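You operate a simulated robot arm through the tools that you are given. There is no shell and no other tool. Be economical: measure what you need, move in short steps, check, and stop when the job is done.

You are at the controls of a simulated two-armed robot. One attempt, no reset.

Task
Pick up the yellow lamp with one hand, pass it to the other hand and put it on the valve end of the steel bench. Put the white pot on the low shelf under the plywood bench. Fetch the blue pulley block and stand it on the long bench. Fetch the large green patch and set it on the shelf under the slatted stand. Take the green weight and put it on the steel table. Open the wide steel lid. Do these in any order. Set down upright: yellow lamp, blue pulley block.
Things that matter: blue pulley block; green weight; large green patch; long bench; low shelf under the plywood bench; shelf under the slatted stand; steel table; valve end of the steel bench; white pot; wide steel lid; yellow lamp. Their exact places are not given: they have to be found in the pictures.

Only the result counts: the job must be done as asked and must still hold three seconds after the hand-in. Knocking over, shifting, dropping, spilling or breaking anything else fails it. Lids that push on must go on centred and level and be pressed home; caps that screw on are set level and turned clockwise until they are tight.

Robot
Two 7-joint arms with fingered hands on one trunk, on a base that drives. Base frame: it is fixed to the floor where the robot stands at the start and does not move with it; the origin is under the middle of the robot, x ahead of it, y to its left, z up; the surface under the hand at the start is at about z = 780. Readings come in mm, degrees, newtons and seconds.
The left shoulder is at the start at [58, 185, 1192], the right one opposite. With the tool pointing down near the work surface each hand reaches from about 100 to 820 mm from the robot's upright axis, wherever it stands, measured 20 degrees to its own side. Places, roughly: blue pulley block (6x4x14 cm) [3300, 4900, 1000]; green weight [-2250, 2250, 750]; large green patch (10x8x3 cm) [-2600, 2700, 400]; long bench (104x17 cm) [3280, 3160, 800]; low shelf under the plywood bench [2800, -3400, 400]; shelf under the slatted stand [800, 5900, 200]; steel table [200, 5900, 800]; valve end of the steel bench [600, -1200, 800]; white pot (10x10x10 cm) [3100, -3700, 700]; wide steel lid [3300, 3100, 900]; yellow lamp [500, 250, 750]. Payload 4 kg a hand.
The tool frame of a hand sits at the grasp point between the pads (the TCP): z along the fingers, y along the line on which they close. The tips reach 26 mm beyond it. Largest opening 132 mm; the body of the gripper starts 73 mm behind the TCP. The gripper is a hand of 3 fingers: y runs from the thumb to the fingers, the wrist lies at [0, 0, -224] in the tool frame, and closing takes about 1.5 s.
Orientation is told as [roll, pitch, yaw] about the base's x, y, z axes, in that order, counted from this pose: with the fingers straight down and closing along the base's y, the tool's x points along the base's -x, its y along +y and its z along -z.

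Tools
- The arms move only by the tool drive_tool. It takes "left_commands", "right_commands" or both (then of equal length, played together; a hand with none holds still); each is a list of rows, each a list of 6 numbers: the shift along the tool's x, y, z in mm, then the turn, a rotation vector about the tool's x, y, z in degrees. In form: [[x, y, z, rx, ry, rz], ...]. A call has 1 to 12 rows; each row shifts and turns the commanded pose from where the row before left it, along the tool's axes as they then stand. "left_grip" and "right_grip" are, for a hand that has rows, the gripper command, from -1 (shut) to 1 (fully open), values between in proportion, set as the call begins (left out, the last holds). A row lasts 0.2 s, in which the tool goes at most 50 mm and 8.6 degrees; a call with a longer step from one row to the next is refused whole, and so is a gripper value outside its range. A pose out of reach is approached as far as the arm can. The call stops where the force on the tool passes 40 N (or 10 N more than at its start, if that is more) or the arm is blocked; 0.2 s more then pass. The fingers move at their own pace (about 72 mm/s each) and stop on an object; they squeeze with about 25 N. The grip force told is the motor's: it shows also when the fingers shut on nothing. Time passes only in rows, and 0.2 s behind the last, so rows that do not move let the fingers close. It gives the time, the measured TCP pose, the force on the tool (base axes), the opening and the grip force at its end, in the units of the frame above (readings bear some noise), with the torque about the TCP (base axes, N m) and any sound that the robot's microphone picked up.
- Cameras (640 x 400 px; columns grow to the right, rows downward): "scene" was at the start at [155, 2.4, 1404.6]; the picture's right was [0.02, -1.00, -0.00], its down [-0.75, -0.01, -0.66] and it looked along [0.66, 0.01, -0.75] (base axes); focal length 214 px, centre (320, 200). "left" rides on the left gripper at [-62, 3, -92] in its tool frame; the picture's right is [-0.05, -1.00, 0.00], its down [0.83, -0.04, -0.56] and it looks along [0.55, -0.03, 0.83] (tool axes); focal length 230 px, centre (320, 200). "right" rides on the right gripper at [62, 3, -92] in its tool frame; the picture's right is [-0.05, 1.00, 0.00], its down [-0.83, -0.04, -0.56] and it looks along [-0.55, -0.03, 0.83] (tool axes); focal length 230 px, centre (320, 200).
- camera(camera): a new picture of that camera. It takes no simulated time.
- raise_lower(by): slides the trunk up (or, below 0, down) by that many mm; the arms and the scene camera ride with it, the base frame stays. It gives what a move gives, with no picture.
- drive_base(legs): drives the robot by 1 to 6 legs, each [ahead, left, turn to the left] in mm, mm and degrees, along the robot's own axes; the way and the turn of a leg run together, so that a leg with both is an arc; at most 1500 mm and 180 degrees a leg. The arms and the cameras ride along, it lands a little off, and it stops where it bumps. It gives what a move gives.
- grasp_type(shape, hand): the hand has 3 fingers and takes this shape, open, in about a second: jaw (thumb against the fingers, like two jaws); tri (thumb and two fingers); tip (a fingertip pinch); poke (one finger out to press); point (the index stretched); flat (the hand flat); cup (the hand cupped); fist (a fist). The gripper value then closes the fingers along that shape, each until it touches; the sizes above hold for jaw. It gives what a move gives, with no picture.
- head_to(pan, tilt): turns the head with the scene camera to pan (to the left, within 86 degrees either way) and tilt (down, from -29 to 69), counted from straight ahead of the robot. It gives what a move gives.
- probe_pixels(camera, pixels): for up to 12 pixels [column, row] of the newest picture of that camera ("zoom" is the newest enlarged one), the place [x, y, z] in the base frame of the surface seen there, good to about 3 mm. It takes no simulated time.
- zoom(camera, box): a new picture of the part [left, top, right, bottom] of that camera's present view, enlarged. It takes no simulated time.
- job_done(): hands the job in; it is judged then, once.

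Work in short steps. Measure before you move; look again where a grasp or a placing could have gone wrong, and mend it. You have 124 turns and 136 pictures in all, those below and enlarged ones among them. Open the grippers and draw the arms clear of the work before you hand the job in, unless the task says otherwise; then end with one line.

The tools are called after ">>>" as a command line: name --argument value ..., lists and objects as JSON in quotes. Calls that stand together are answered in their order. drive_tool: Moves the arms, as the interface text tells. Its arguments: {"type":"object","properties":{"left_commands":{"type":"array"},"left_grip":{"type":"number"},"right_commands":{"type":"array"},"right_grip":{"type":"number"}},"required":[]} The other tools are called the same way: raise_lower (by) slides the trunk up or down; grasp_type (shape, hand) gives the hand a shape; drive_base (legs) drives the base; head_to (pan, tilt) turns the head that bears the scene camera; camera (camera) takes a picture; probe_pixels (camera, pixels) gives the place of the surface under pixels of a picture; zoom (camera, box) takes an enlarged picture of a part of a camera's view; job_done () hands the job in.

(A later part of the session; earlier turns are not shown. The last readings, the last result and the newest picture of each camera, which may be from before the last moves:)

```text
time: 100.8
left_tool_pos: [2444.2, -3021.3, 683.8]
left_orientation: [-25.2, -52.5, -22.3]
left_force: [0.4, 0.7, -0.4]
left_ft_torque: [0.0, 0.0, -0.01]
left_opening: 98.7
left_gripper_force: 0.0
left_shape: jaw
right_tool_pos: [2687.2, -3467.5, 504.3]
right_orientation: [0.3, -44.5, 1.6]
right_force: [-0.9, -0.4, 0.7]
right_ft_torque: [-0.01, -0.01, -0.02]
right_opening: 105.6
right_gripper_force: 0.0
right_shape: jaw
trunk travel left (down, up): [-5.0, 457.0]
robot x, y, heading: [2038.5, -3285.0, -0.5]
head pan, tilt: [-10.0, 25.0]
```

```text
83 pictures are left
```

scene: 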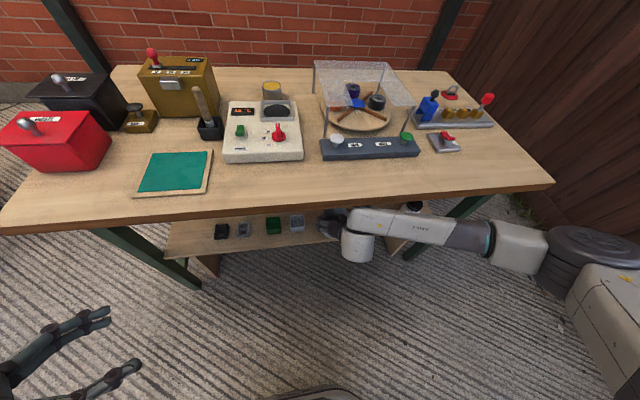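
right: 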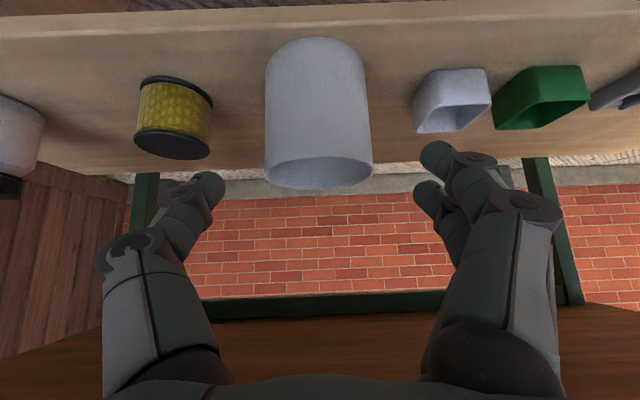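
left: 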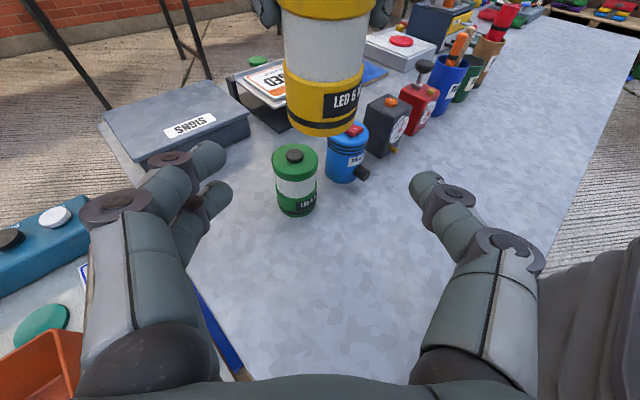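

The pot stands upright on the shelf with neighbours untouched. I back off, raise the trunk and drive up the aisle (+y) toward the long bench.

>>> drive_base --legs '[[-400, 0, 0]]'

>>> raise_lower --by 220

>>> head_to --pan 0 --tilt 20

>>> camera --camera "scene"

>>> head_to --pan 70 --tilt 20

>>> camera --camera "scene"

```text
time: 103.3
left_tool_pos: [2039.9, -3021.2, 683.7]
left_orientation: [-25.1, -52.6, -22.3]
left_force: [0.1, 1.2, 0.4]
left_ft_torque: [0.0, -0.04, 0.01]
left_opening: 98.6
left_gripper_force: 0.1
left_shape: jaw
right_tool_pos: [2281.0, -3466.2, 505.0]
right_orientation: [0.3, -44.6, 1.7]
right_force: [-0.7, 0.0, 0.2]
right_ft_torque: [0.0, 0.0, 0.0]
right_opening: 105.4
right_gripper_force: 0.0
right_shape: jaw
trunk travel left (down, up): [-5.0, 457.0]
robot x, y, heading: [1634.9, -3285.7, -0.4]
head pan, tilt: [-10.0, 25.0]
```

```text
time: 105.6
left_tool_pos: [2041.0, -3019.9, 902.3]
left_orientation: [-25.4, -52.6, -22.4]
left_force: [-0.1, -0.3, -0.3]
left_ft_torque: [-0.04, -0.04, -0.01]
left_opening: 98.7
left_gripper_force: 0.0
left_shape: jaw
right_tool_pos: [2282.8, -3466.8, 725.2]
right_orientation: [0.3, -44.6, 1.5]
right_force: [-0.3, -0.4, -0.3]
right_ft_torque: [0.0, 0.02, 0.01]
right_opening: 105.6
right_gripper_force: 0.1
right_shape: jaw
trunk travel left (down, up): [-225.0, 237.0]
robot x, y, heading: [1633.0, -3280.6, -0.5]
head pan, tilt: [-10.0, 25.0]
```

```text
time: 106.3
left_tool_pos: [2040.5, -3020.1, 903.3]
left_orientation: [-25.2, -52.5, -22.4]
left_force: [0.9, 0.5, 0.1]
left_ft_torque: [0.01, -0.02, 0.02]
left_opening: 98.7
left_gripper_force: 0.1
left_shape: jaw
right_tool_pos: [2282.3, -3467.4, 724.9]
right_orientation: [0.5, -44.6, 1.5]
right_force: [0.2, 0.6, 0.5]
right_ft_torque: [-0.02, -0.03, -0.04]
right_opening: 105.4
right_gripper_force: 0.0
right_shape: jaw
trunk travel left (down, up): [-225.0, 237.0]
robot x, y, heading: [1632.8, -3282.2, -0.3]
head pan, tilt: [0.0, 20.0]
```

```text
82 pictures are left
```

scene: 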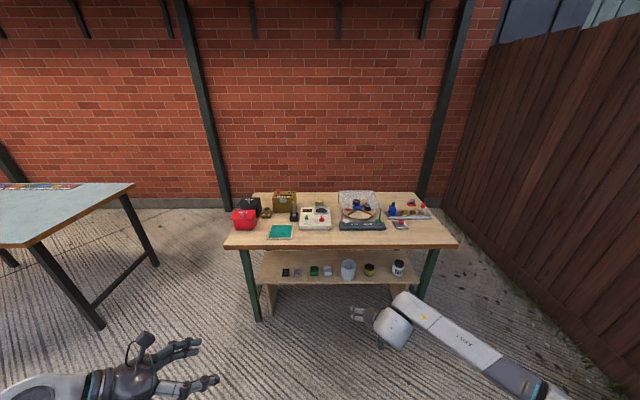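

```text
time: 107.7
left_tool_pos: [2040.5, -3019.7, 904.4]
left_orientation: [-25.4, -52.6, -22.4]
left_force: [-0.4, -0.5, 0.3]
left_ft_torque: [0.01, -0.01, 0.03]
left_opening: 98.8
left_gripper_force: 0.1
left_shape: jaw
right_tool_pos: [2281.8, -3465.9, 724.7]
right_orientation: [0.5, -44.6, 1.6]
right_force: [0.1, 0.2, 0.8]
right_ft_torque: [0.0, 0.01, -0.02]
right_opening: 105.5
right_gripper_force: 0.1
right_shape: jaw
trunk travel left (down, up): [-225.0, 237.0]
robot x, y, heading: [1635.8, -3285.2, -0.6]
head pan, tilt: [70.0, 20.0]
```

```text
81 pictures are left
```

scene: 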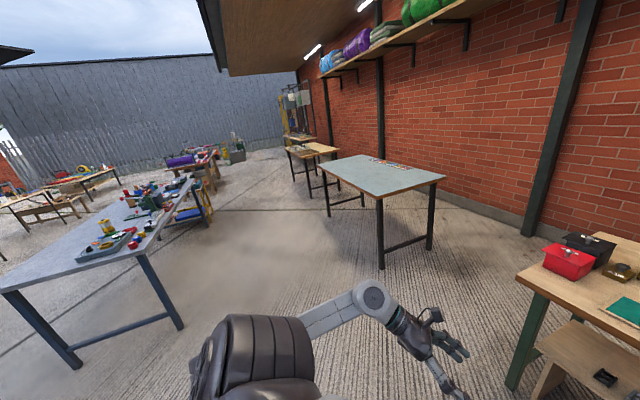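

I measure corridor limits: table legs at right and the steel-bench side at left.

>>> probe_pixels --camera "scene" --pixels '[[382, 268], [327, 217], [311, 196], [296, 180], [183, 328], [208, 222], [215, 190], [240, 162], [250, 190], [284, 170]]'

>>> zoom --camera "scene" --box '[140, 60, 360, 240]'

```text
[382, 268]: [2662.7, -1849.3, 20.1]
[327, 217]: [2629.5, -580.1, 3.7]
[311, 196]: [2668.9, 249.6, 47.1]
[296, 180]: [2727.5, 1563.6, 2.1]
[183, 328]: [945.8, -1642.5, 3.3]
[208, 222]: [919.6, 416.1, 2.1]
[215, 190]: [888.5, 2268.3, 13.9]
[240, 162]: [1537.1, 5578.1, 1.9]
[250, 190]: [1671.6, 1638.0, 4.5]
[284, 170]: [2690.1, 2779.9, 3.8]
```

```text
2.22 times, centred on (250, 150) of scene
```

zoom: 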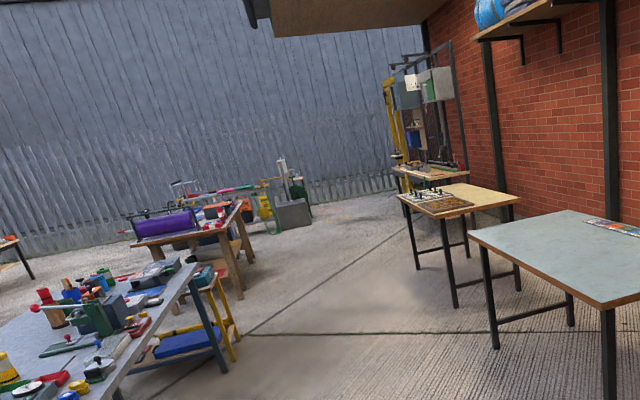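

The corridor x 950–2630 is free. I drive left along it to y≈2600.

>>> drive_base --legs '[[0, 1450, 0.5], [0, 1450, 0], [0, 1450, 0], [0, 1450, 0]]'

>>> head_to --pan 20 --tilt 20

>>> camera --camera "scene"

```text
time: 135.5
left_tool_pos: [2105.2, 2815.9, 903.6]
left_orientation: [-25.2, -52.6, -22.7]
left_force: [0.8, 0.0, -0.2]
left_ft_torque: [-0.01, 0.0, -0.01]
left_opening: 98.8
left_gripper_force: 0.1
left_shape: jaw
right_tool_pos: [2342.9, 2369.7, 725.4]
right_orientation: [0.5, -44.6, 1.3]
right_force: [0.3, 0.4, 0.3]
right_ft_torque: [0.0, -0.01, -0.06]
right_opening: 105.5
right_gripper_force: 0.1
right_shape: jaw
trunk travel left (down, up): [-225.0, 237.0]
robot x, y, heading: [1691.7, 2554.9, -0.7]
head pan, tilt: [70.0, 20.0]
```

```text
time: 136.7
left_tool_pos: [2104.9, 2815.8, 904.3]
left_orientation: [-25.3, -52.6, -22.8]
left_force: [-0.6, -0.3, -0.1]
left_ft_torque: [-0.02, 0.01, -0.01]
left_opening: 98.7
left_gripper_force: 0.1
left_shape: jaw
right_tool_pos: [2344.2, 2369.8, 725.2]
right_orientation: [0.4, -44.5, 1.3]
right_force: [0.1, 0.3, 0.5]
right_ft_torque: [0.02, -0.04, -0.02]
right_opening: 105.5
right_gripper_force: 0.0
right_shape: jaw
trunk travel left (down, up): [-225.0, 237.0]
robot x, y, heading: [1698.1, 2558.3, -0.7]
head pan, tilt: [20.0, 20.0]
```

```text
79 pictures are left
```

scene: 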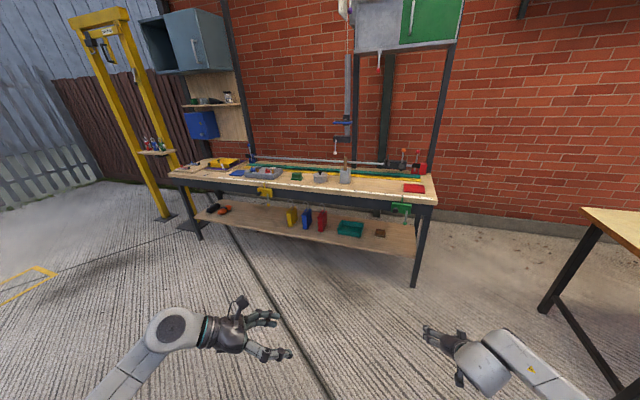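

The bench ahead holds many things; I zoom on it and on the yellow frame at left where the pulley block may be.

>>> zoom --camera "scene" --box '[160, 120, 450, 300]'

>>> zoom --camera "scene" --box '[60, 0, 260, 240]'

>>> probe_pixels --camera "scene" --pixels '[[170, 174], [437, 200], [300, 182], [345, 172], [300, 160], [150, 152], [207, 125], [415, 186], [240, 205], [415, 285], [190, 240]]'

```text
2.21 times, centred on (305, 210) of scene
```

zoom: 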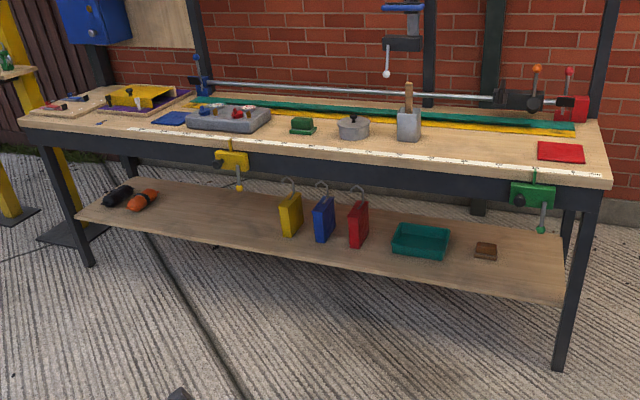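

```text
1.67 times, centred on (160, 120) of scene
```

zoom: 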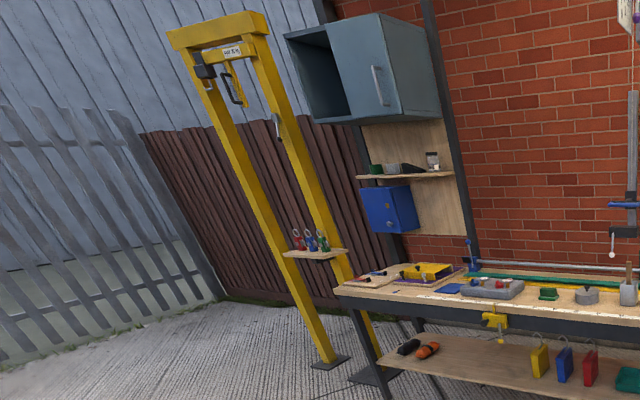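

```text
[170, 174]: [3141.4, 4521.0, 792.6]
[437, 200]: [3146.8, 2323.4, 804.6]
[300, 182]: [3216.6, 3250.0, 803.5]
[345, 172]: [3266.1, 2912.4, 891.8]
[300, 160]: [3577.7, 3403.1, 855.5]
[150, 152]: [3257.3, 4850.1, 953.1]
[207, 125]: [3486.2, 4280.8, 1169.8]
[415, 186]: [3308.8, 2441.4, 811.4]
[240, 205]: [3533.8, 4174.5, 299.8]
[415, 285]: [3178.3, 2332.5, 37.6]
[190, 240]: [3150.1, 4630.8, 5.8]
```

The pulley blocks (red, blue, green) hang/stand on the little shelf of the yellow frame near (3257,4850,~960). I drive there first.

>>> drive_base --legs '[[300, 1150, 0.7], [300, 1150, 0]]'

>>> head_to --pan 0 --tilt 20

>>> camera --camera "scene"

>>> zoom --camera "scene" --box '[220, 80, 420, 240]'

```text
time: 148.4
left_tool_pos: [2687.9, 5135.3, 903.0]
left_orientation: [-25.3, -52.7, -21.1]
left_force: [0.2, 0.7, 0.1]
left_ft_torque: [0.02, -0.01, 0.0]
left_opening: 98.8
left_gripper_force: 0.0
left_shape: jaw
right_tool_pos: [2937.7, 4693.8, 724.7]
right_orientation: [0.2, -44.6, 2.9]
right_force: [0.5, 0.3, 0.0]
right_ft_torque: [0.01, 0.0, 0.04]
right_opening: 105.6
right_gripper_force: 0.1
right_shape: jaw
trunk travel left (down, up): [-225.0, 237.0]
robot x, y, heading: [2287.4, 4862.6, 0.9]
head pan, tilt: [20.0, 20.0]
```

```text
time: 149.2
left_tool_pos: [2687.4, 5134.4, 903.5]
left_orientation: [-25.2, -52.6, -21.1]
left_force: [-0.2, -0.4, 0.1]
left_ft_torque: [-0.01, 0.0, 0.03]
left_opening: 98.7
left_gripper_force: 0.0
left_shape: jaw
right_tool_pos: [2938.1, 4694.8, 725.0]
right_orientation: [0.4, -44.6, 2.9]
right_force: [-0.5, 0.0, 0.2]
right_ft_torque: [0.02, -0.02, 0.0]
right_opening: 105.3
right_gripper_force: 0.0
right_shape: jaw
trunk travel left (down, up): [-225.0, 237.0]
robot x, y, heading: [2285.5, 4861.4, 0.9]
head pan, tilt: [0.0, 20.0]
```

```text
76 pictures are left
```

scene: 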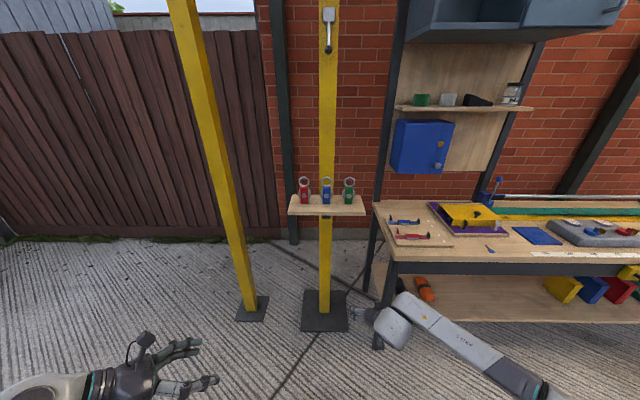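

```text
2.50 times, centred on (320, 160) of scene
```

zoom: 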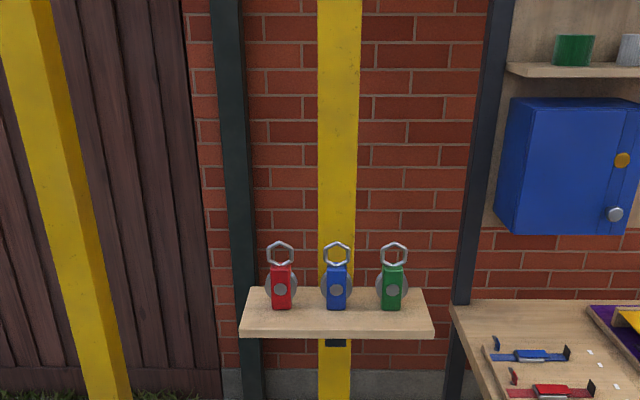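

The blue block is the middle one, on the small shelf. I measure it and its neighbours.

>>> probe_pixels --camera "zoom" --pixels '[[337, 300], [337, 272], [328, 290], [346, 290], [322, 290], [352, 290], [337, 243], [290, 290], [380, 290], [337, 318], [250, 318], [425, 320]]'

```text
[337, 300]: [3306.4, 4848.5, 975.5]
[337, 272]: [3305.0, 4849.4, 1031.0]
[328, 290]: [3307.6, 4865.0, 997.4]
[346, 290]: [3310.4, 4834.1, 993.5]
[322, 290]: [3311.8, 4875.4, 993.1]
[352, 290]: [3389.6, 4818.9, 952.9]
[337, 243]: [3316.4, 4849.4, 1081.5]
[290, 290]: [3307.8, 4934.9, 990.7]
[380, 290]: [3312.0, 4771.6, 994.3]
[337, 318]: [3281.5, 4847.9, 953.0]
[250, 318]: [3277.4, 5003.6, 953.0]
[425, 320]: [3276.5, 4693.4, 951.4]
```

Block: front x 3306, centre y 4849, shelf z 953, body top 1031, ring to ~1085. I'll grasp it from above with the left hand, closing front-to-back. First I straighten the left hand to fingers-down (yaw −90), draw the right hand back, and raise the trunk.

>>> drive_tool --left_commands '[[0, 0, 0, 1.03, 5.8, 5.14], [0, 0, 0, 1.03, 5.8, 5.14], [0, 0, 0, 1.03, 5.8, 5.14], [0, 0, 0, 1.03, 5.8, 5.14], [0, 0, 0, 1.03, 5.8, 5.14], [0, 0, 0, 1.03, 5.8, 5.14], [0, 0, 0, 1.03, 5.8, 5.14], [0, 0, 0, 1.03, 5.8, 5.14], [0, 0, 0, 1.03, 5.8, 5.14], [0, 0, 0, 1.03, 5.8, 5.14], [0, 0, 0, 0, 0, 0]]' --right_commands '[[0, 0, -40, 0, 0, 0], [0, 0, -40, 0, 0, 0], [0, 0, -40, 0, 0, 0], [0, 0, -40, 0, 0, 0], [0, 0, -40, 0, 0, 0], [0, 0, 0, 0, 0, 0], [0, 0, 0, 0, 0, 0], [0, 0, 0, 0, 0, 0], [0, 0, 0, 0, 0, 0], [0, 0, 0, 0, 0, 0], [0, 0, 0, 0, 0, 0]]'

>>> raise_lower --by 170

>>> probe_pixels --camera "scene" --pixels '[[328, 150], [327, 170], [318, 170], [336, 170], [322, 330], [240, 280], [222, 180], [250, 310]]'

```text
time: 151.6
left_tool_pos: [2687.2, 5134.6, 903.3]
left_orientation: [0.1, 0.1, -89.9]
left_force: [0.1, -0.1, -0.4]
left_ft_torque: [0.0, 0.01, -0.03]
left_opening: 98.6
left_gripper_force: 0.2
left_shape: jaw
right_tool_pos: [2798.5, 4687.1, 867.3]
right_orientation: [0.2, -44.6, 3.0]
right_force: [0.1, 0.0, 0.6]
right_ft_torque: [-0.03, 0.0, 0.02]
right_opening: 105.4
right_gripper_force: 0.1
right_shape: jaw
trunk travel left (down, up): [-225.0, 237.0]
robot x, y, heading: [2283.9, 4864.4, 0.8]
head pan, tilt: [0.0, 20.0]
```

```text
time: 153.6
left_tool_pos: [2686.2, 5134.2, 1073.2]
left_orientation: [0.0, 0.1, -90.1]
left_force: [0.8, -0.6, 0.3]
left_ft_torque: [0.0, 0.03, 0.02]
left_opening: 98.6
left_gripper_force: 0.1
left_shape: jaw
right_tool_pos: [2798.5, 4686.0, 1037.9]
right_orientation: [0.4, -44.6, 2.9]
right_force: [0.4, -0.4, 0.1]
right_ft_torque: [-0.03, 0.02, -0.02]
right_opening: 105.5
right_gripper_force: 0.1
right_shape: jaw
trunk travel left (down, up): [-395.0, 67.0]
robot x, y, heading: [2282.3, 4865.5, 0.9]
head pan, tilt: [0.0, 20.0]
```

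```text
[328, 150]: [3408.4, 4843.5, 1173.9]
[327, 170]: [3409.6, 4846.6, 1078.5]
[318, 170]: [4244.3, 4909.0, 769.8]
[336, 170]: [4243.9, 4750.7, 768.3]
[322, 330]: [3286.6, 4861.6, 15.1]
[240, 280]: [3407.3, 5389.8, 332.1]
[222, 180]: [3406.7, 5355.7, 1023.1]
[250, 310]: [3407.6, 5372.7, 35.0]
```

The post's front is at x 3408, so there is room behind the block. I drive to about (2686,4680).

>>> drive_base --legs '[[395, -185, -0.8]]'

>>> drive_tool --left_commands '[[0, 0, -20, 0, 0, 0], [0, 0, -20, 0, 0, 0], [0, 0, -20, 0, 0, 0], [0, 0, -20, 0, 0, 0], [0, 0, 0, 0, 0, 0]]' --left_grip 0.3

>>> camera --camera "scene"

>>> zoom --camera "scene" --box '[280, 120, 440, 240]'

```text
time: 156.2
left_tool_pos: [3089.6, 4938.0, 1073.8]
left_orientation: [0.0, 0.0, -91.5]
left_force: [0.0, 1.0, 0.1]
left_ft_torque: [0.02, -0.02, 0.01]
left_opening: 98.6
left_gripper_force: 0.0
left_shape: jaw
right_tool_pos: [3187.6, 4486.9, 1037.2]
right_orientation: [0.3, -44.7, 1.6]
right_force: [-0.3, -0.3, 0.1]
right_ft_torque: [-0.01, -0.01, 0.0]
right_opening: 105.4
right_gripper_force: 0.1
right_shape: jaw
trunk travel left (down, up): [-395.0, 67.0]
robot x, y, heading: [2682.8, 4675.9, -0.3]
head pan, tilt: [0.0, 20.0]
```

```text
time: 157.4
left_tool_pos: [3087.9, 4936.7, 1152.5]
left_orientation: [-0.1, 0.0, -91.4]
left_force: [-0.7, -0.1, -0.1]
left_ft_torque: [0.03, -0.01, 0.01]
left_opening: 86.3
left_gripper_force: 0.1
left_shape: jaw
right_tool_pos: [3189.9, 4486.4, 1037.3]
right_orientation: [0.4, -44.6, 1.6]
right_force: [0.1, -0.1, -0.7]
right_ft_torque: [-0.02, 0.02, -0.01]
right_opening: 105.2
right_gripper_force: 0.1
right_shape: jaw
trunk travel left (down, up): [-395.0, 67.0]
robot x, y, heading: [2679.2, 4674.3, -0.4]
head pan, tilt: [0.0, 20.0]
```

```text
74 pictures are left
```

scene: 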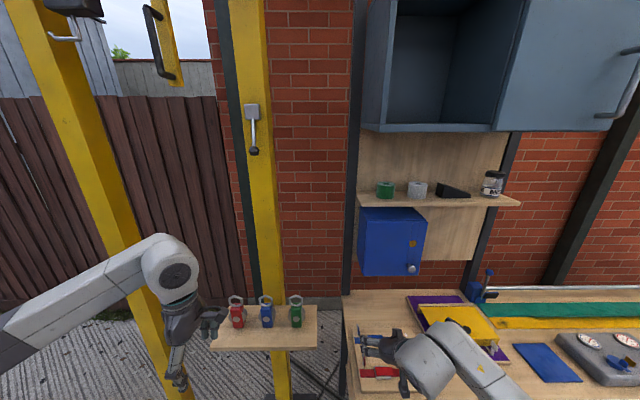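

```text
3.33 times, centred on (360, 180) of scene
```

zoom: 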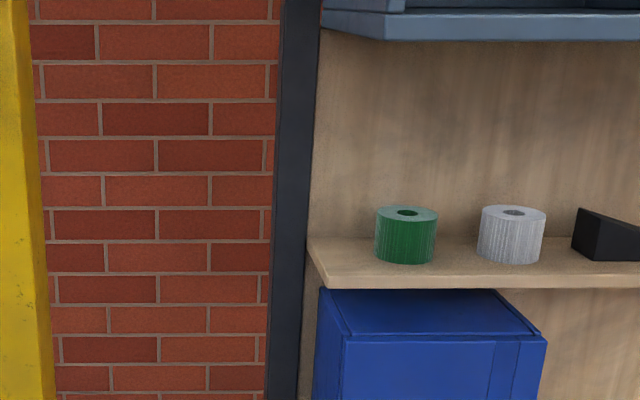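

I re-measure the blue block from here in a zoom at (266,312).

>>> zoom --camera "scene" --box '[200, 270, 340, 360]'

>>> probe_pixels --camera "zoom" --pixels '[[300, 225], [303, 200], [303, 170], [305, 125], [275, 205], [330, 205], [300, 260], [325, 165], [280, 165], [410, 205], [200, 205]]'

```text
4.44 times, centred on (270, 315) of scene
```

zoom: 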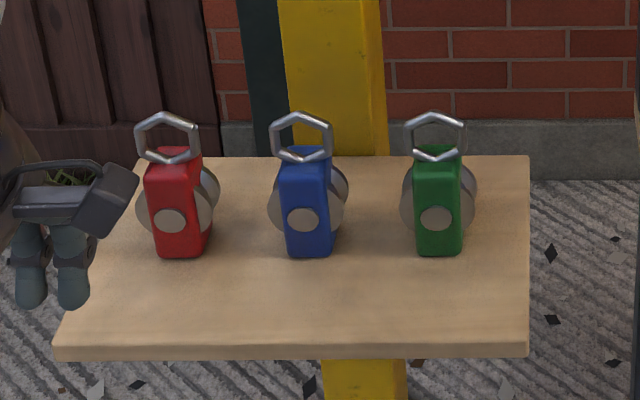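

```text
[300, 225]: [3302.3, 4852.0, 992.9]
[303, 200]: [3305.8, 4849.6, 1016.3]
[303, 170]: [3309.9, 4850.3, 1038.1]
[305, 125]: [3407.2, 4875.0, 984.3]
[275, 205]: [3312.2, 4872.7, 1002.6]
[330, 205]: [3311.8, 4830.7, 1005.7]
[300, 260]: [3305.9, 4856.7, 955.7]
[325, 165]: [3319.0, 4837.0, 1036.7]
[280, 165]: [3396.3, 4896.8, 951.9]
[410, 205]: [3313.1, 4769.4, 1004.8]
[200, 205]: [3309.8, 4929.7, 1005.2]
```

Block centre ≈(3325,4850). I move the left hand above it at z 1152.

>>> drive_tool --left_commands '[[-13.6, 39.8, 0, 0, 0, 0], [-13.6, 39.8, 0, 0, 0, 0], [-13.6, 39.8, 0, 0, 0, 0], [-13.6, 39.8, 0, 0, 0, 0], [-13.6, 39.8, 0, 0, 0, 0], [-13.6, 39.8, 0, 0, 0, 0], [0, 0, 0, 0, 0, 0]]'

>>> camera --camera "left"

```text
time: 159.0
left_tool_pos: [3327.2, 4851.2, 1152.1]
left_orientation: [0.0, 0.0, -91.4]
left_force: [-0.9, 0.1, -0.7]
left_ft_torque: [0.0, -0.01, 0.02]
left_opening: 86.2
left_gripper_force: 0.0
left_shape: jaw
right_tool_pos: [3188.9, 4486.2, 1039.4]
right_orientation: [0.3, -44.6, 1.6]
right_force: [-0.5, 0.2, 0.0]
right_ft_torque: [0.02, 0.02, 0.01]
right_opening: 105.2
right_gripper_force: 0.1
right_shape: jaw
trunk travel left (down, up): [-395.0, 67.0]
robot x, y, heading: [2683.7, 4674.8, -0.6]
head pan, tilt: [0.0, 20.0]
```

```text
71 pictures are left
```

left: 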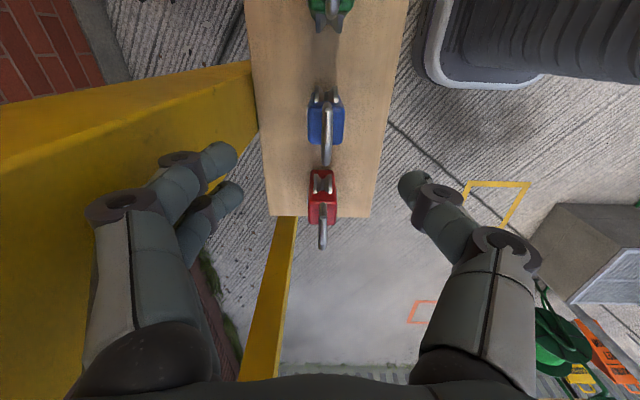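

I probe the block's top edges in the left view to centre the grasp.

>>> probe_pixels --camera "left" --pixels '[[311, 115], [318, 115], [337, 115], [342, 115], [327, 140], [327, 125], [327, 100], [305, 105], [347, 105], [327, 160], [180, 120]]'

>>> zoom --camera "left" --box '[260, 60, 400, 240]'

```text
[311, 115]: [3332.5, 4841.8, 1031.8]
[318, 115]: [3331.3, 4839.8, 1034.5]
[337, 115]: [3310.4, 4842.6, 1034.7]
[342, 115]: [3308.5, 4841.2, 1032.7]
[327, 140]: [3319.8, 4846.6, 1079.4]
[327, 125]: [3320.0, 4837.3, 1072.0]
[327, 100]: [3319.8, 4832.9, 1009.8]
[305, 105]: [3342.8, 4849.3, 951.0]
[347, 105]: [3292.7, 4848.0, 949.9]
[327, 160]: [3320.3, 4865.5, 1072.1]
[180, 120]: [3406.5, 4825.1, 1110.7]
```

```text
2.22 times, centred on (330, 150) of left
```

zoom: 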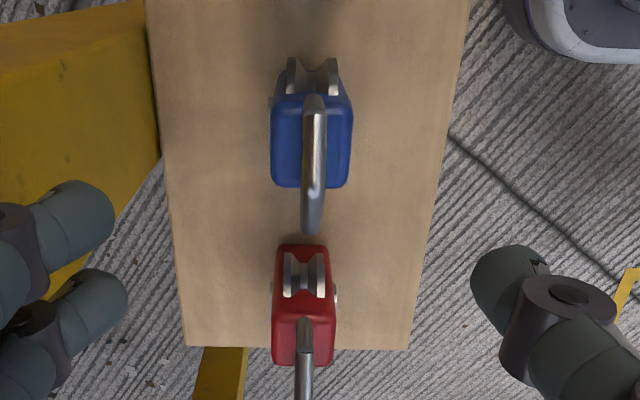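

Block spans x 3304–3338, centre 3320. I shift −7 mm and descend to z≈1022, then close.

>>> drive_tool --left_commands '[[0, -7, 20, 0, 0, 0], [0, 0, 30, 0, 0, 0], [0, 0, 30, 0, 0, 0], [0, 0, 30, 0, 0, 0], [0, 0, 20, 0, 0, 0], [0, 0, 0, 0, 0, 0]]'

>>> camera --camera "left"

```text
time: 160.4
left_tool_pos: [3318.1, 4853.0, 1023.0]
left_orientation: [0.0, 0.0, -91.4]
left_force: [0.6, -0.4, -0.1]
left_ft_torque: [0.01, 0.0, 0.01]
left_opening: 86.2
left_gripper_force: 0.1
left_shape: jaw
right_tool_pos: [3189.5, 4486.8, 1038.3]
right_orientation: [0.5, -44.6, 1.5]
right_force: [-0.7, -0.2, 0.4]
right_ft_torque: [-0.03, -0.01, 0.01]
right_opening: 105.4
right_gripper_force: 0.0
right_shape: jaw
trunk travel left (down, up): [-395.0, 67.0]
robot x, y, heading: [2680.5, 4674.4, -0.7]
head pan, tilt: [0.0, 20.0]
```

```text
69 pictures are left
```

left: 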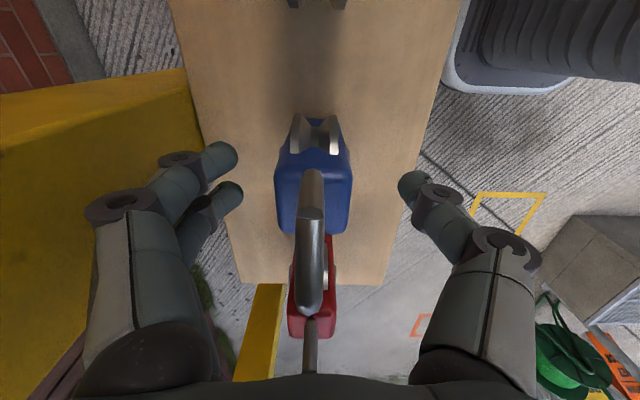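

Well straddled (block at col 313, between the fingers). I close and lift.

>>> drive_tool --left_commands '[[0, 0, 0, 0, 0, 0], [0, 0, 0, 0, 0, 0], [0, 0, 0, 0, 0, 0], [0, 0, 0, 0, 0, 0], [0, 0, 0, 0, 0, 0], [0, 0, 0, 0, 0, 0], [0, 0, 0, 0, 0, 0]]' --left_grip -1

>>> drive_tool --left_commands '[[0, 0, -15, 0, 0, 0], [0, 0, -40, 0, 0, 0], [0, 0, -40, 0, 0, 0], [0, 0, -40, 0, 0, 0], [0, 0, 0, 0, 0, 0]]'

>>> camera --camera "left"

```text
time: 162.0
left_tool_pos: [3317.0, 4853.3, 1023.4]
left_orientation: [0.0, 0.0, -91.4]
left_force: [-0.4, -0.7, 0.2]
left_ft_torque: [0.0, -0.01, -0.04]
left_opening: 28.2
left_gripper_force: 24.9
left_shape: jaw
right_tool_pos: [3189.1, 4485.8, 1037.3]
right_orientation: [0.4, -44.5, 1.5]
right_force: [0.0, -0.2, -0.5]
right_ft_torque: [-0.03, 0.02, -0.02]
right_opening: 105.4
right_gripper_force: 0.0
right_shape: jaw
trunk travel left (down, up): [-395.0, 67.0]
robot x, y, heading: [2679.9, 4671.1, -0.5]
head pan, tilt: [0.0, 20.0]
```

```text
time: 163.2
left_tool_pos: [3320.2, 4852.2, 1158.0]
left_orientation: [-0.1, 0.0, -91.4]
left_force: [-0.1, -0.7, -3.9]
left_ft_torque: [0.0, 0.01, -0.02]
left_opening: 28.2
left_gripper_force: 24.8
left_shape: jaw
right_tool_pos: [3188.7, 4486.7, 1037.1]
right_orientation: [0.4, -44.5, 1.5]
right_force: [-0.2, 1.0, 0.3]
right_ft_torque: [-0.01, 0.01, -0.03]
right_opening: 105.6
right_gripper_force: 0.0
right_shape: jaw
trunk travel left (down, up): [-395.0, 67.0]
robot x, y, heading: [2680.4, 4677.2, -0.5]
head pan, tilt: [0.0, 20.0]
```

```text
68 pictures are left
```

left: 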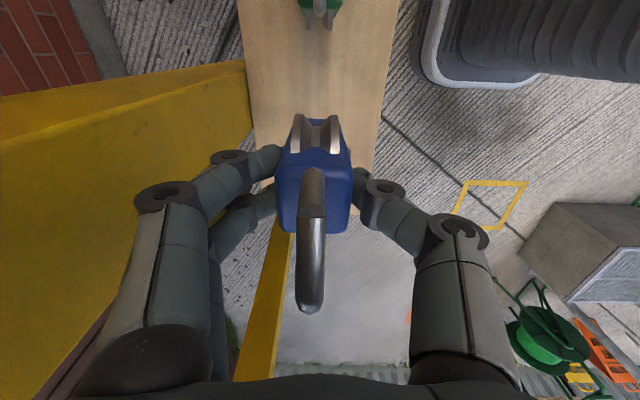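

Block held. I back off and drive right along the bench to y≈3000.

>>> drive_base --legs '[[-550, 0, 0.5], [0, -1400, 0], [0, -230, 0]]'

>>> head_to --pan 0 --tilt 30

>>> camera --camera "scene"

>>> zoom --camera "scene" --box '[200, 120, 440, 270]'

```text
time: 174.2
left_tool_pos: [2791.6, 3263.9, 1156.9]
left_orientation: [0.0, 0.0, -89.2]
left_force: [0.3, -0.2, -2.7]
left_ft_torque: [0.0, 0.0, 0.0]
left_opening: 28.3
left_gripper_force: 25.0
left_shape: jaw
right_tool_pos: [2675.7, 2893.4, 1038.1]
right_orientation: [0.3, -44.4, 3.7]
right_force: [-0.3, -0.3, 0.2]
right_ft_torque: [-0.02, 0.0, 0.02]
right_opening: 105.6
right_gripper_force: 0.0
right_shape: jaw
trunk travel left (down, up): [-395.0, 67.0]
robot x, y, heading: [2160.5, 3061.6, 1.6]
head pan, tilt: [0.0, 20.0]
```

```text
time: 174.9
left_tool_pos: [2791.5, 3263.3, 1157.6]
left_orientation: [-0.1, 0.1, -89.2]
left_force: [0.2, 0.5, -3.2]
left_ft_torque: [0.04, -0.01, 0.0]
left_opening: 28.3
left_gripper_force: 24.6
left_shape: jaw
right_tool_pos: [2674.6, 2892.7, 1038.0]
right_orientation: [0.6, -44.5, 3.7]
right_force: [0.4, -0.1, 0.0]
right_ft_torque: [0.03, 0.01, 0.02]
right_opening: 105.6
right_gripper_force: 0.0
right_shape: jaw
trunk travel left (down, up): [-395.0, 67.0]
robot x, y, heading: [2160.2, 3056.2, 1.7]
head pan, tilt: [0.0, 30.0]
```

```text
67 pictures are left
```

scene: 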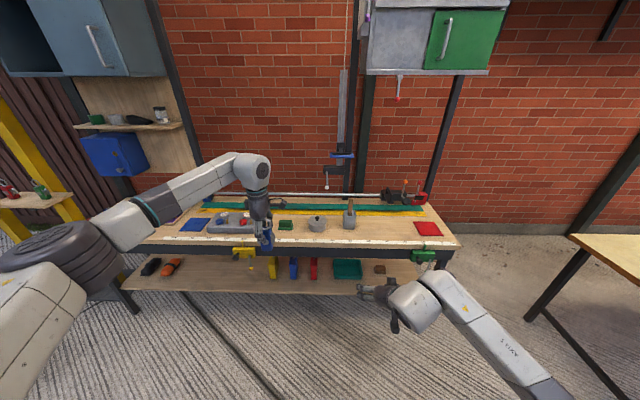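

```text
2.67 times, centred on (320, 195) of scene
```

zoom: 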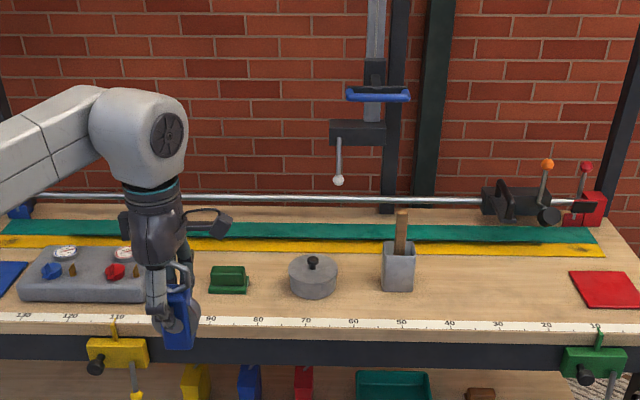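

The small steel pot with a black knob is at zoom (313,275): the wide steel lid. I measure it and the free places.

>>> probe_pixels --camera "zoom" --pixels '[[313, 263], [290, 268], [337, 268], [313, 275], [313, 293], [248, 285], [386, 285], [413, 285], [450, 285], [500, 280], [313, 254], [575, 285]]'

>>> zoom --camera "scene" --box '[280, 190, 380, 252]'

```text
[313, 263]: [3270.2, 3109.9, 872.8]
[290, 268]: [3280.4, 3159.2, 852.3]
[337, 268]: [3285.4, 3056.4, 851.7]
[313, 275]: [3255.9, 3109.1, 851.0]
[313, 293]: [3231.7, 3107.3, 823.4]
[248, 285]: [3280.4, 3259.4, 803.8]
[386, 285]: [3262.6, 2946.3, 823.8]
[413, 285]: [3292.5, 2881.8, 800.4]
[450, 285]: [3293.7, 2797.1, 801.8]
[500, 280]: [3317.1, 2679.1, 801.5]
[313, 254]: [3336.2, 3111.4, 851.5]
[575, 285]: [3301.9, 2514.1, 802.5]
```

```text
6.40 times, centred on (330, 221) of scene
```

zoom: 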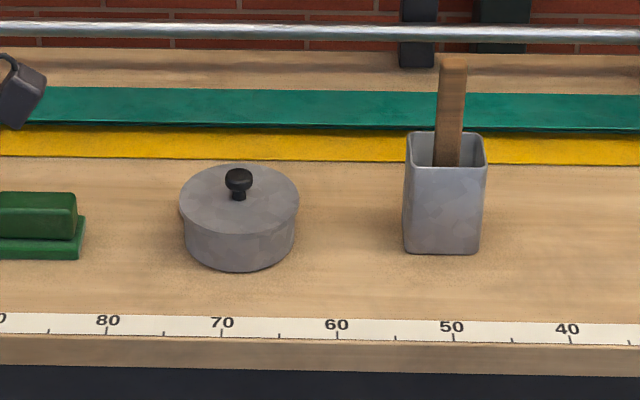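

Lid: centre (3283,3109), Ø≈108, top z 851, knob to ~880. Free bench at right: y 2560–2870. I'll put the pulley block at (3280,2800) and later the lid at about (3280,2680). I drive there.

>>> drive_base --legs '[[480, -425, -1.6]]'

>>> head_to --pan 10 --tilt 40

>>> camera --camera "scene"

```text
time: 178.5
left_tool_pos: [3279.3, 2823.1, 1158.5]
left_orientation: [0.1, -0.1, -90.9]
left_force: [-0.6, -0.2, -3.2]
left_ft_torque: [0.02, 0.02, 0.0]
left_opening: 28.4
left_gripper_force: 25.2
left_shape: jaw
right_tool_pos: [3153.1, 2454.9, 1039.5]
right_orientation: [0.4, -44.7, 2.0]
right_force: [0.0, 0.6, 0.1]
right_ft_torque: [0.02, -0.02, 0.03]
right_opening: 105.4
right_gripper_force: 0.0
right_shape: jaw
trunk travel left (down, up): [-395.0, 67.0]
robot x, y, heading: [2643.1, 2636.4, 0.2]
head pan, tilt: [0.0, 30.0]
```

```text
time: 179.2
left_tool_pos: [3281.5, 2822.8, 1157.2]
left_orientation: [-0.1, 0.1, -90.8]
left_force: [-0.2, -0.2, -3.4]
left_ft_torque: [0.0, 0.01, -0.02]
left_opening: 28.2
left_gripper_force: 25.2
left_shape: jaw
right_tool_pos: [3152.9, 2455.6, 1037.0]
right_orientation: [0.4, -44.5, 1.9]
right_force: [0.6, -0.3, -1.1]
right_ft_torque: [0.02, -0.01, -0.03]
right_opening: 105.4
right_gripper_force: 0.1
right_shape: jaw
trunk travel left (down, up): [-395.0, 67.0]
robot x, y, heading: [2646.7, 2639.7, 0.1]
head pan, tilt: [10.0, 40.0]
```

```text
64 pictures are left
```

scene: 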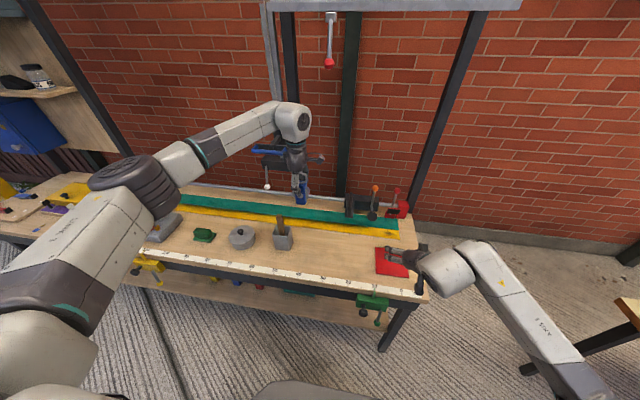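

I lower the block over (3278,2812) to about 8 mm above the bench.

>>> drive_tool --left_commands '[[-2, -1, 39, 0, 0, 0], [-2, -1, 39, 0, 0, 0], [-2, -1, 39, 0, 0, 0], [-2, 0, 39, 0, 0, 0], [-2, 0, 39, 0, 0, 0], [0, 0, 39, 0, 0, 0], [0, 0, 39, 0, 0, 0], [0, 0, 3, 0, 0, 0], [0, 0, 0, 0, 0, 0]]'

>>> zoom --camera "scene" --box '[180, 140, 440, 300]'

```text
time: 181.2
left_tool_pos: [3276.1, 2813.8, 880.2]
left_orientation: [0.0, 0.1, -91.0]
left_force: [-0.3, -0.3, -2.9]
left_ft_torque: [-0.01, 0.0, -0.02]
left_opening: 28.3
left_gripper_force: 25.2
left_shape: jaw
right_tool_pos: [3153.1, 2455.8, 1038.9]
right_orientation: [0.4, -44.5, 1.8]
right_force: [0.4, 0.6, 0.6]
right_ft_torque: [-0.04, 0.02, 0.01]
right_opening: 105.6
right_gripper_force: 0.0
right_shape: jaw
trunk travel left (down, up): [-395.0, 67.0]
robot x, y, heading: [2642.3, 2637.3, 0.1]
head pan, tilt: [10.0, 40.0]
```

```text
2.46 times, centred on (310, 220) of scene
```

zoom: 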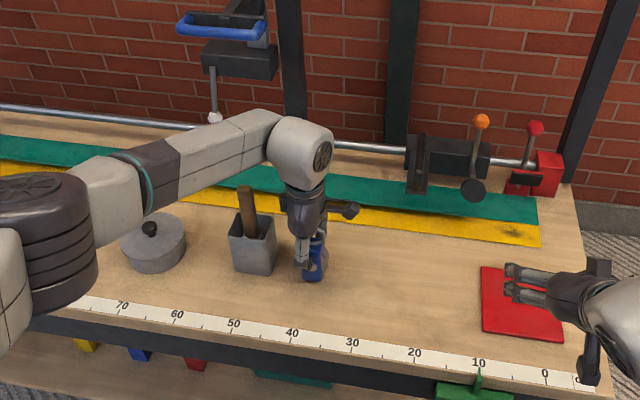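

Clear of the brush holder. I lower gently to contact.

>>> drive_tool --left_commands '[[0, 0, 3, 0, 0, 0], [0, 0, 2, 0, 0, 0], [0, 0, 1.5, 0, 0, 0], [0, 0, 1, 0, 0, 0], [0, 0, 0, 0, 0, 0]]'

```text
time: 182.4
left_tool_pos: [3277.1, 2812.5, 875.2]
left_orientation: [0.0, 0.0, -90.9]
left_force: [0.3, 0.3, -3.6]
left_ft_torque: [0.01, 0.0, 0.04]
left_opening: 28.4
left_gripper_force: 25.0
left_shape: jaw
right_tool_pos: [3152.1, 2456.2, 1037.4]
right_orientation: [0.4, -44.4, 1.9]
right_force: [-0.6, 0.1, 0.0]
right_ft_torque: [0.0, -0.01, 0.01]
right_opening: 105.2
right_gripper_force: 0.1
right_shape: jaw
trunk travel left (down, up): [-395.0, 67.0]
robot x, y, heading: [2642.7, 2641.6, 0.0]
head pan, tilt: [10.0, 40.0]
```

>>> drive_tool --left_commands '[[0, 0, 1, 0, 0, 0], [0, 0, 1, 0, 0, 0], [0, 0, 1, 0, 0, 0], [0, 0, 0, 0, 0, 0]]'

```text
time: 183.4
left_tool_pos: [3276.4, 2812.6, 872.4]
left_orientation: [0.1, 0.0, -91.0]
left_force: [0.3, 1.3, 7.5]
left_ft_torque: [0.03, -0.04, 0.0]
left_opening: 28.6
left_gripper_force: 25.7
left_shape: jaw
right_tool_pos: [3152.2, 2455.2, 1038.2]
right_orientation: [0.5, -44.7, 1.9]
right_force: [0.2, -1.0, 0.5]
right_ft_torque: [-0.02, -0.01, -0.02]
right_opening: 105.6
right_gripper_force: 0.0
right_shape: jaw
trunk travel left (down, up): [-395.0, 67.0]
robot x, y, heading: [2644.7, 2638.7, -0.1]
head pan, tilt: [10.0, 40.0]
```

Contact at z 872 (+7.5 N). I open the left hand and rise straight up past the ring.

>>> drive_tool --left_commands '[[0, 0, 0, 0, 0, 0], [0, 0, 0, 0, 0, 0], [0, 0, 0, 0, 0, 0], [0, 0, 0, 0, 0, 0], [0, 0, -20, 0, 0, 0], [0, 0, -45, 0, 0, 0], [0, 0, -45, 0, 0, 0], [0, 0, -45, 0, 0, 0], [0, 0, -45, 0, 0, 0], [0, 0, 0, 0, 0, 0]]' --left_grip 0.2

>>> camera --camera "scene"

>>> zoom --camera "scene" --box '[200, 170, 400, 290]'

```text
time: 185.6
left_tool_pos: [3276.6, 2813.3, 1070.2]
left_orientation: [-0.1, 0.0, -90.9]
left_force: [-0.1, 0.0, 0.7]
left_ft_torque: [-0.03, 0.02, -0.01]
left_opening: 79.0
left_gripper_force: 0.1
left_shape: jaw
right_tool_pos: [3152.9, 2455.3, 1038.6]
right_orientation: [0.3, -44.5, 1.9]
right_force: [-0.6, 0.7, -1.0]
right_ft_torque: [0.06, 0.0, 0.01]
right_opening: 105.6
right_gripper_force: 0.1
right_shape: jaw
trunk travel left (down, up): [-395.0, 67.0]
robot x, y, heading: [2644.8, 2636.4, 0.2]
head pan, tilt: [10.0, 40.0]
```

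```text
62 pictures are left
```

scene: 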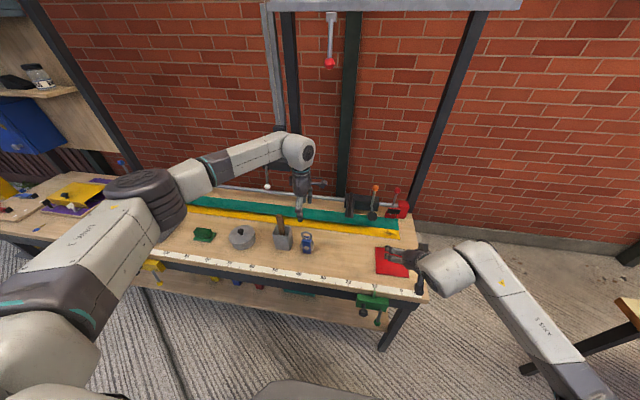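

```text
3.20 times, centred on (300, 230) of scene
```

zoom: 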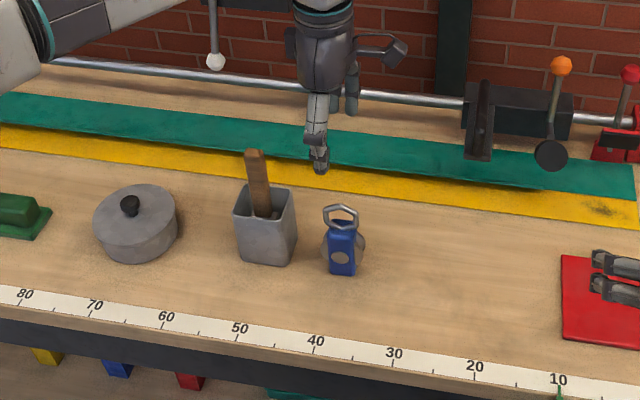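

The pulley block stands upright. Now the lid: I drive left 300 mm so the left hand is above the pot.

>>> drive_base --legs '[[0, 295, 0]]'

>>> camera --camera "left"

>>> camera --camera "scene"

```text
time: 187.7
left_tool_pos: [3275.6, 3105.8, 1071.2]
left_orientation: [0.0, 0.1, -90.8]
left_force: [-0.1, -0.8, 0.1]
left_ft_torque: [0.0, -0.01, 0.01]
left_opening: 78.8
left_gripper_force: 0.1
left_shape: jaw
right_tool_pos: [3153.8, 2750.1, 1037.7]
right_orientation: [0.5, -44.6, 2.0]
right_force: [0.0, -0.2, -0.5]
right_ft_torque: [-0.03, -0.02, -0.01]
right_opening: 105.3
right_gripper_force: 0.0
right_shape: jaw
trunk travel left (down, up): [-395.0, 67.0]
robot x, y, heading: [2641.2, 2933.6, 0.1]
head pan, tilt: [10.0, 40.0]
```

```text
60 pictures are left
```

left: 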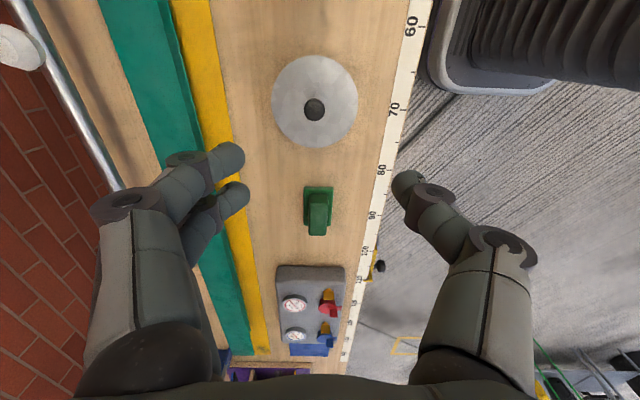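

```text
59 pictures are left
```

scene: 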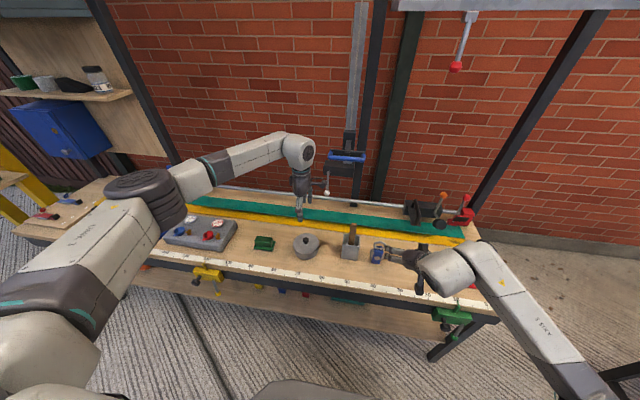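

I probe the knob and lid in the left view.

>>> probe_pixels --camera "left" --pixels '[[314, 107], [306, 110], [322, 110], [314, 100], [314, 118], [314, 65], [314, 140], [278, 100], [352, 100]]'

```text
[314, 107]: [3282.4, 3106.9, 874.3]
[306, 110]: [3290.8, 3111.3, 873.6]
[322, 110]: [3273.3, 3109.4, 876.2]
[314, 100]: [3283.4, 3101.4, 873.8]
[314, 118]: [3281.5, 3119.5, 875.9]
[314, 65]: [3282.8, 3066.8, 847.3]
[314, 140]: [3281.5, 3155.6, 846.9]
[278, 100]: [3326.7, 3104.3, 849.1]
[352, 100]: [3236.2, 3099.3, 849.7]
```

Knob centre (3282,3110), top 876. I centre, descend to TCP z≈877, and pinch.

>>> drive_tool --left_commands '[[4, 6.5, 34, 0, 0, 0], [0, 0, 40, 0, 0, 0], [0, 0, 40, 0, 0, 0], [0, 0, 40, 0, 0, 0], [0, 0, 25, 0, 0, 0], [0, 0, 14, 0, 0, 0], [0, 0, 0, 0, 0, 0]]' --left_grip -0.2

>>> camera --camera "left"

```text
time: 189.2
left_tool_pos: [3282.0, 3111.2, 876.2]
left_orientation: [0.1, 0.0, -90.8]
left_force: [-0.5, 0.5, 2.0]
left_ft_torque: [-0.02, -0.08, -0.01]
left_opening: 53.0
left_gripper_force: 0.1
left_shape: jaw
right_tool_pos: [3152.7, 2749.8, 1038.7]
right_orientation: [0.4, -44.5, 2.1]
right_force: [-0.1, -0.2, 0.3]
right_ft_torque: [-0.01, 0.03, 0.0]
right_opening: 105.5
right_gripper_force: 0.1
right_shape: jaw
trunk travel left (down, up): [-395.0, 67.0]
robot x, y, heading: [2642.6, 2933.6, 0.1]
head pan, tilt: [10.0, 40.0]
```

```text
58 pictures are left
```

left: 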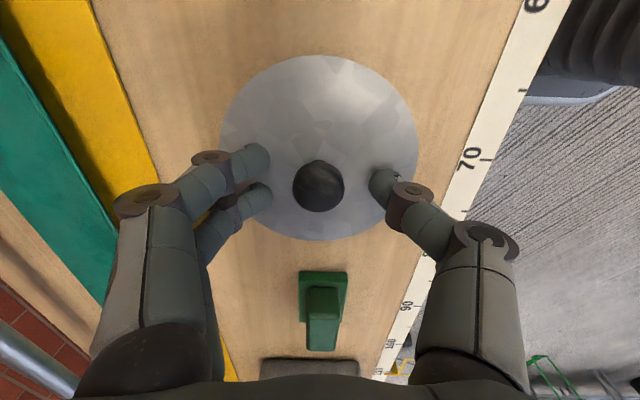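

Tips lightly touch the lid (2 N); I rise 3 mm and close on the knob, then lift a little.

>>> drive_tool --left_commands '[[0, 0, -3, 0, 0, 0], [0, 0, 0, 0, 0, 0], [0, 0, 0, 0, 0, 0], [0, 0, 0, 0, 0, 0], [0, 0, 0, 0, 0, 0], [0, 0, 0, 0, 0, 0], [0, 0, 0, 0, 0, 0]]' --left_grip -1

>>> drive_tool --left_commands '[[0, 0, -10, 0, 0, 0], [0, 0, -25, 0, 0, 0], [0, 0, -25, 0, 0, 0], [0, 0, 0, 0, 0, 0]]'

>>> zoom --camera "scene" --box '[230, 160, 410, 280]'

```text
time: 190.8
left_tool_pos: [3279.7, 3112.0, 880.3]
left_orientation: [-0.1, 0.0, -90.8]
left_force: [-25.8, 1.0, 0.4]
left_ft_torque: [-0.03, 0.74, 0.05]
left_opening: 8.8
left_gripper_force: 25.3
left_shape: jaw
right_tool_pos: [3149.5, 2749.7, 1038.5]
right_orientation: [0.4, -44.7, 2.1]
right_force: [-0.2, 0.0, 0.5]
right_ft_torque: [-0.01, -0.02, 0.01]
right_opening: 105.4
right_gripper_force: 0.0
right_shape: jaw
trunk travel left (down, up): [-395.0, 67.0]
robot x, y, heading: [2643.1, 2933.9, 0.2]
head pan, tilt: [10.0, 40.0]
```

```text
time: 191.5
left_tool_pos: [3286.7, 3114.3, 912.2]
left_orientation: [0.1, 0.4, -91.0]
left_force: [17.3, -4.2, -31.8]
left_ft_torque: [-0.01, 0.59, -0.12]
left_opening: 9.0
left_gripper_force: 25.3
left_shape: jaw
right_tool_pos: [3155.9, 2750.4, 1035.2]
right_orientation: [0.3, -44.3, 1.9]
right_force: [0.8, 1.0, -0.9]
right_ft_torque: [0.0, -0.02, -0.01]
right_opening: 105.3
right_gripper_force: 0.0
right_shape: jaw
trunk travel left (down, up): [-395.0, 67.0]
robot x, y, heading: [2643.6, 2935.2, -0.2]
head pan, tilt: [10.0, 40.0]
stopped in row 3 (left hand): the force on the tool passed its limit at 45 N (the readings are from after the stop); the commanded pose is now the measured one
```

```text
3.33 times, centred on (320, 220) of scene
```

zoom: 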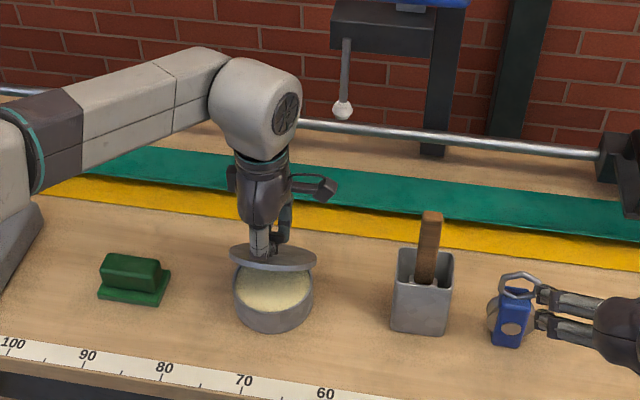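

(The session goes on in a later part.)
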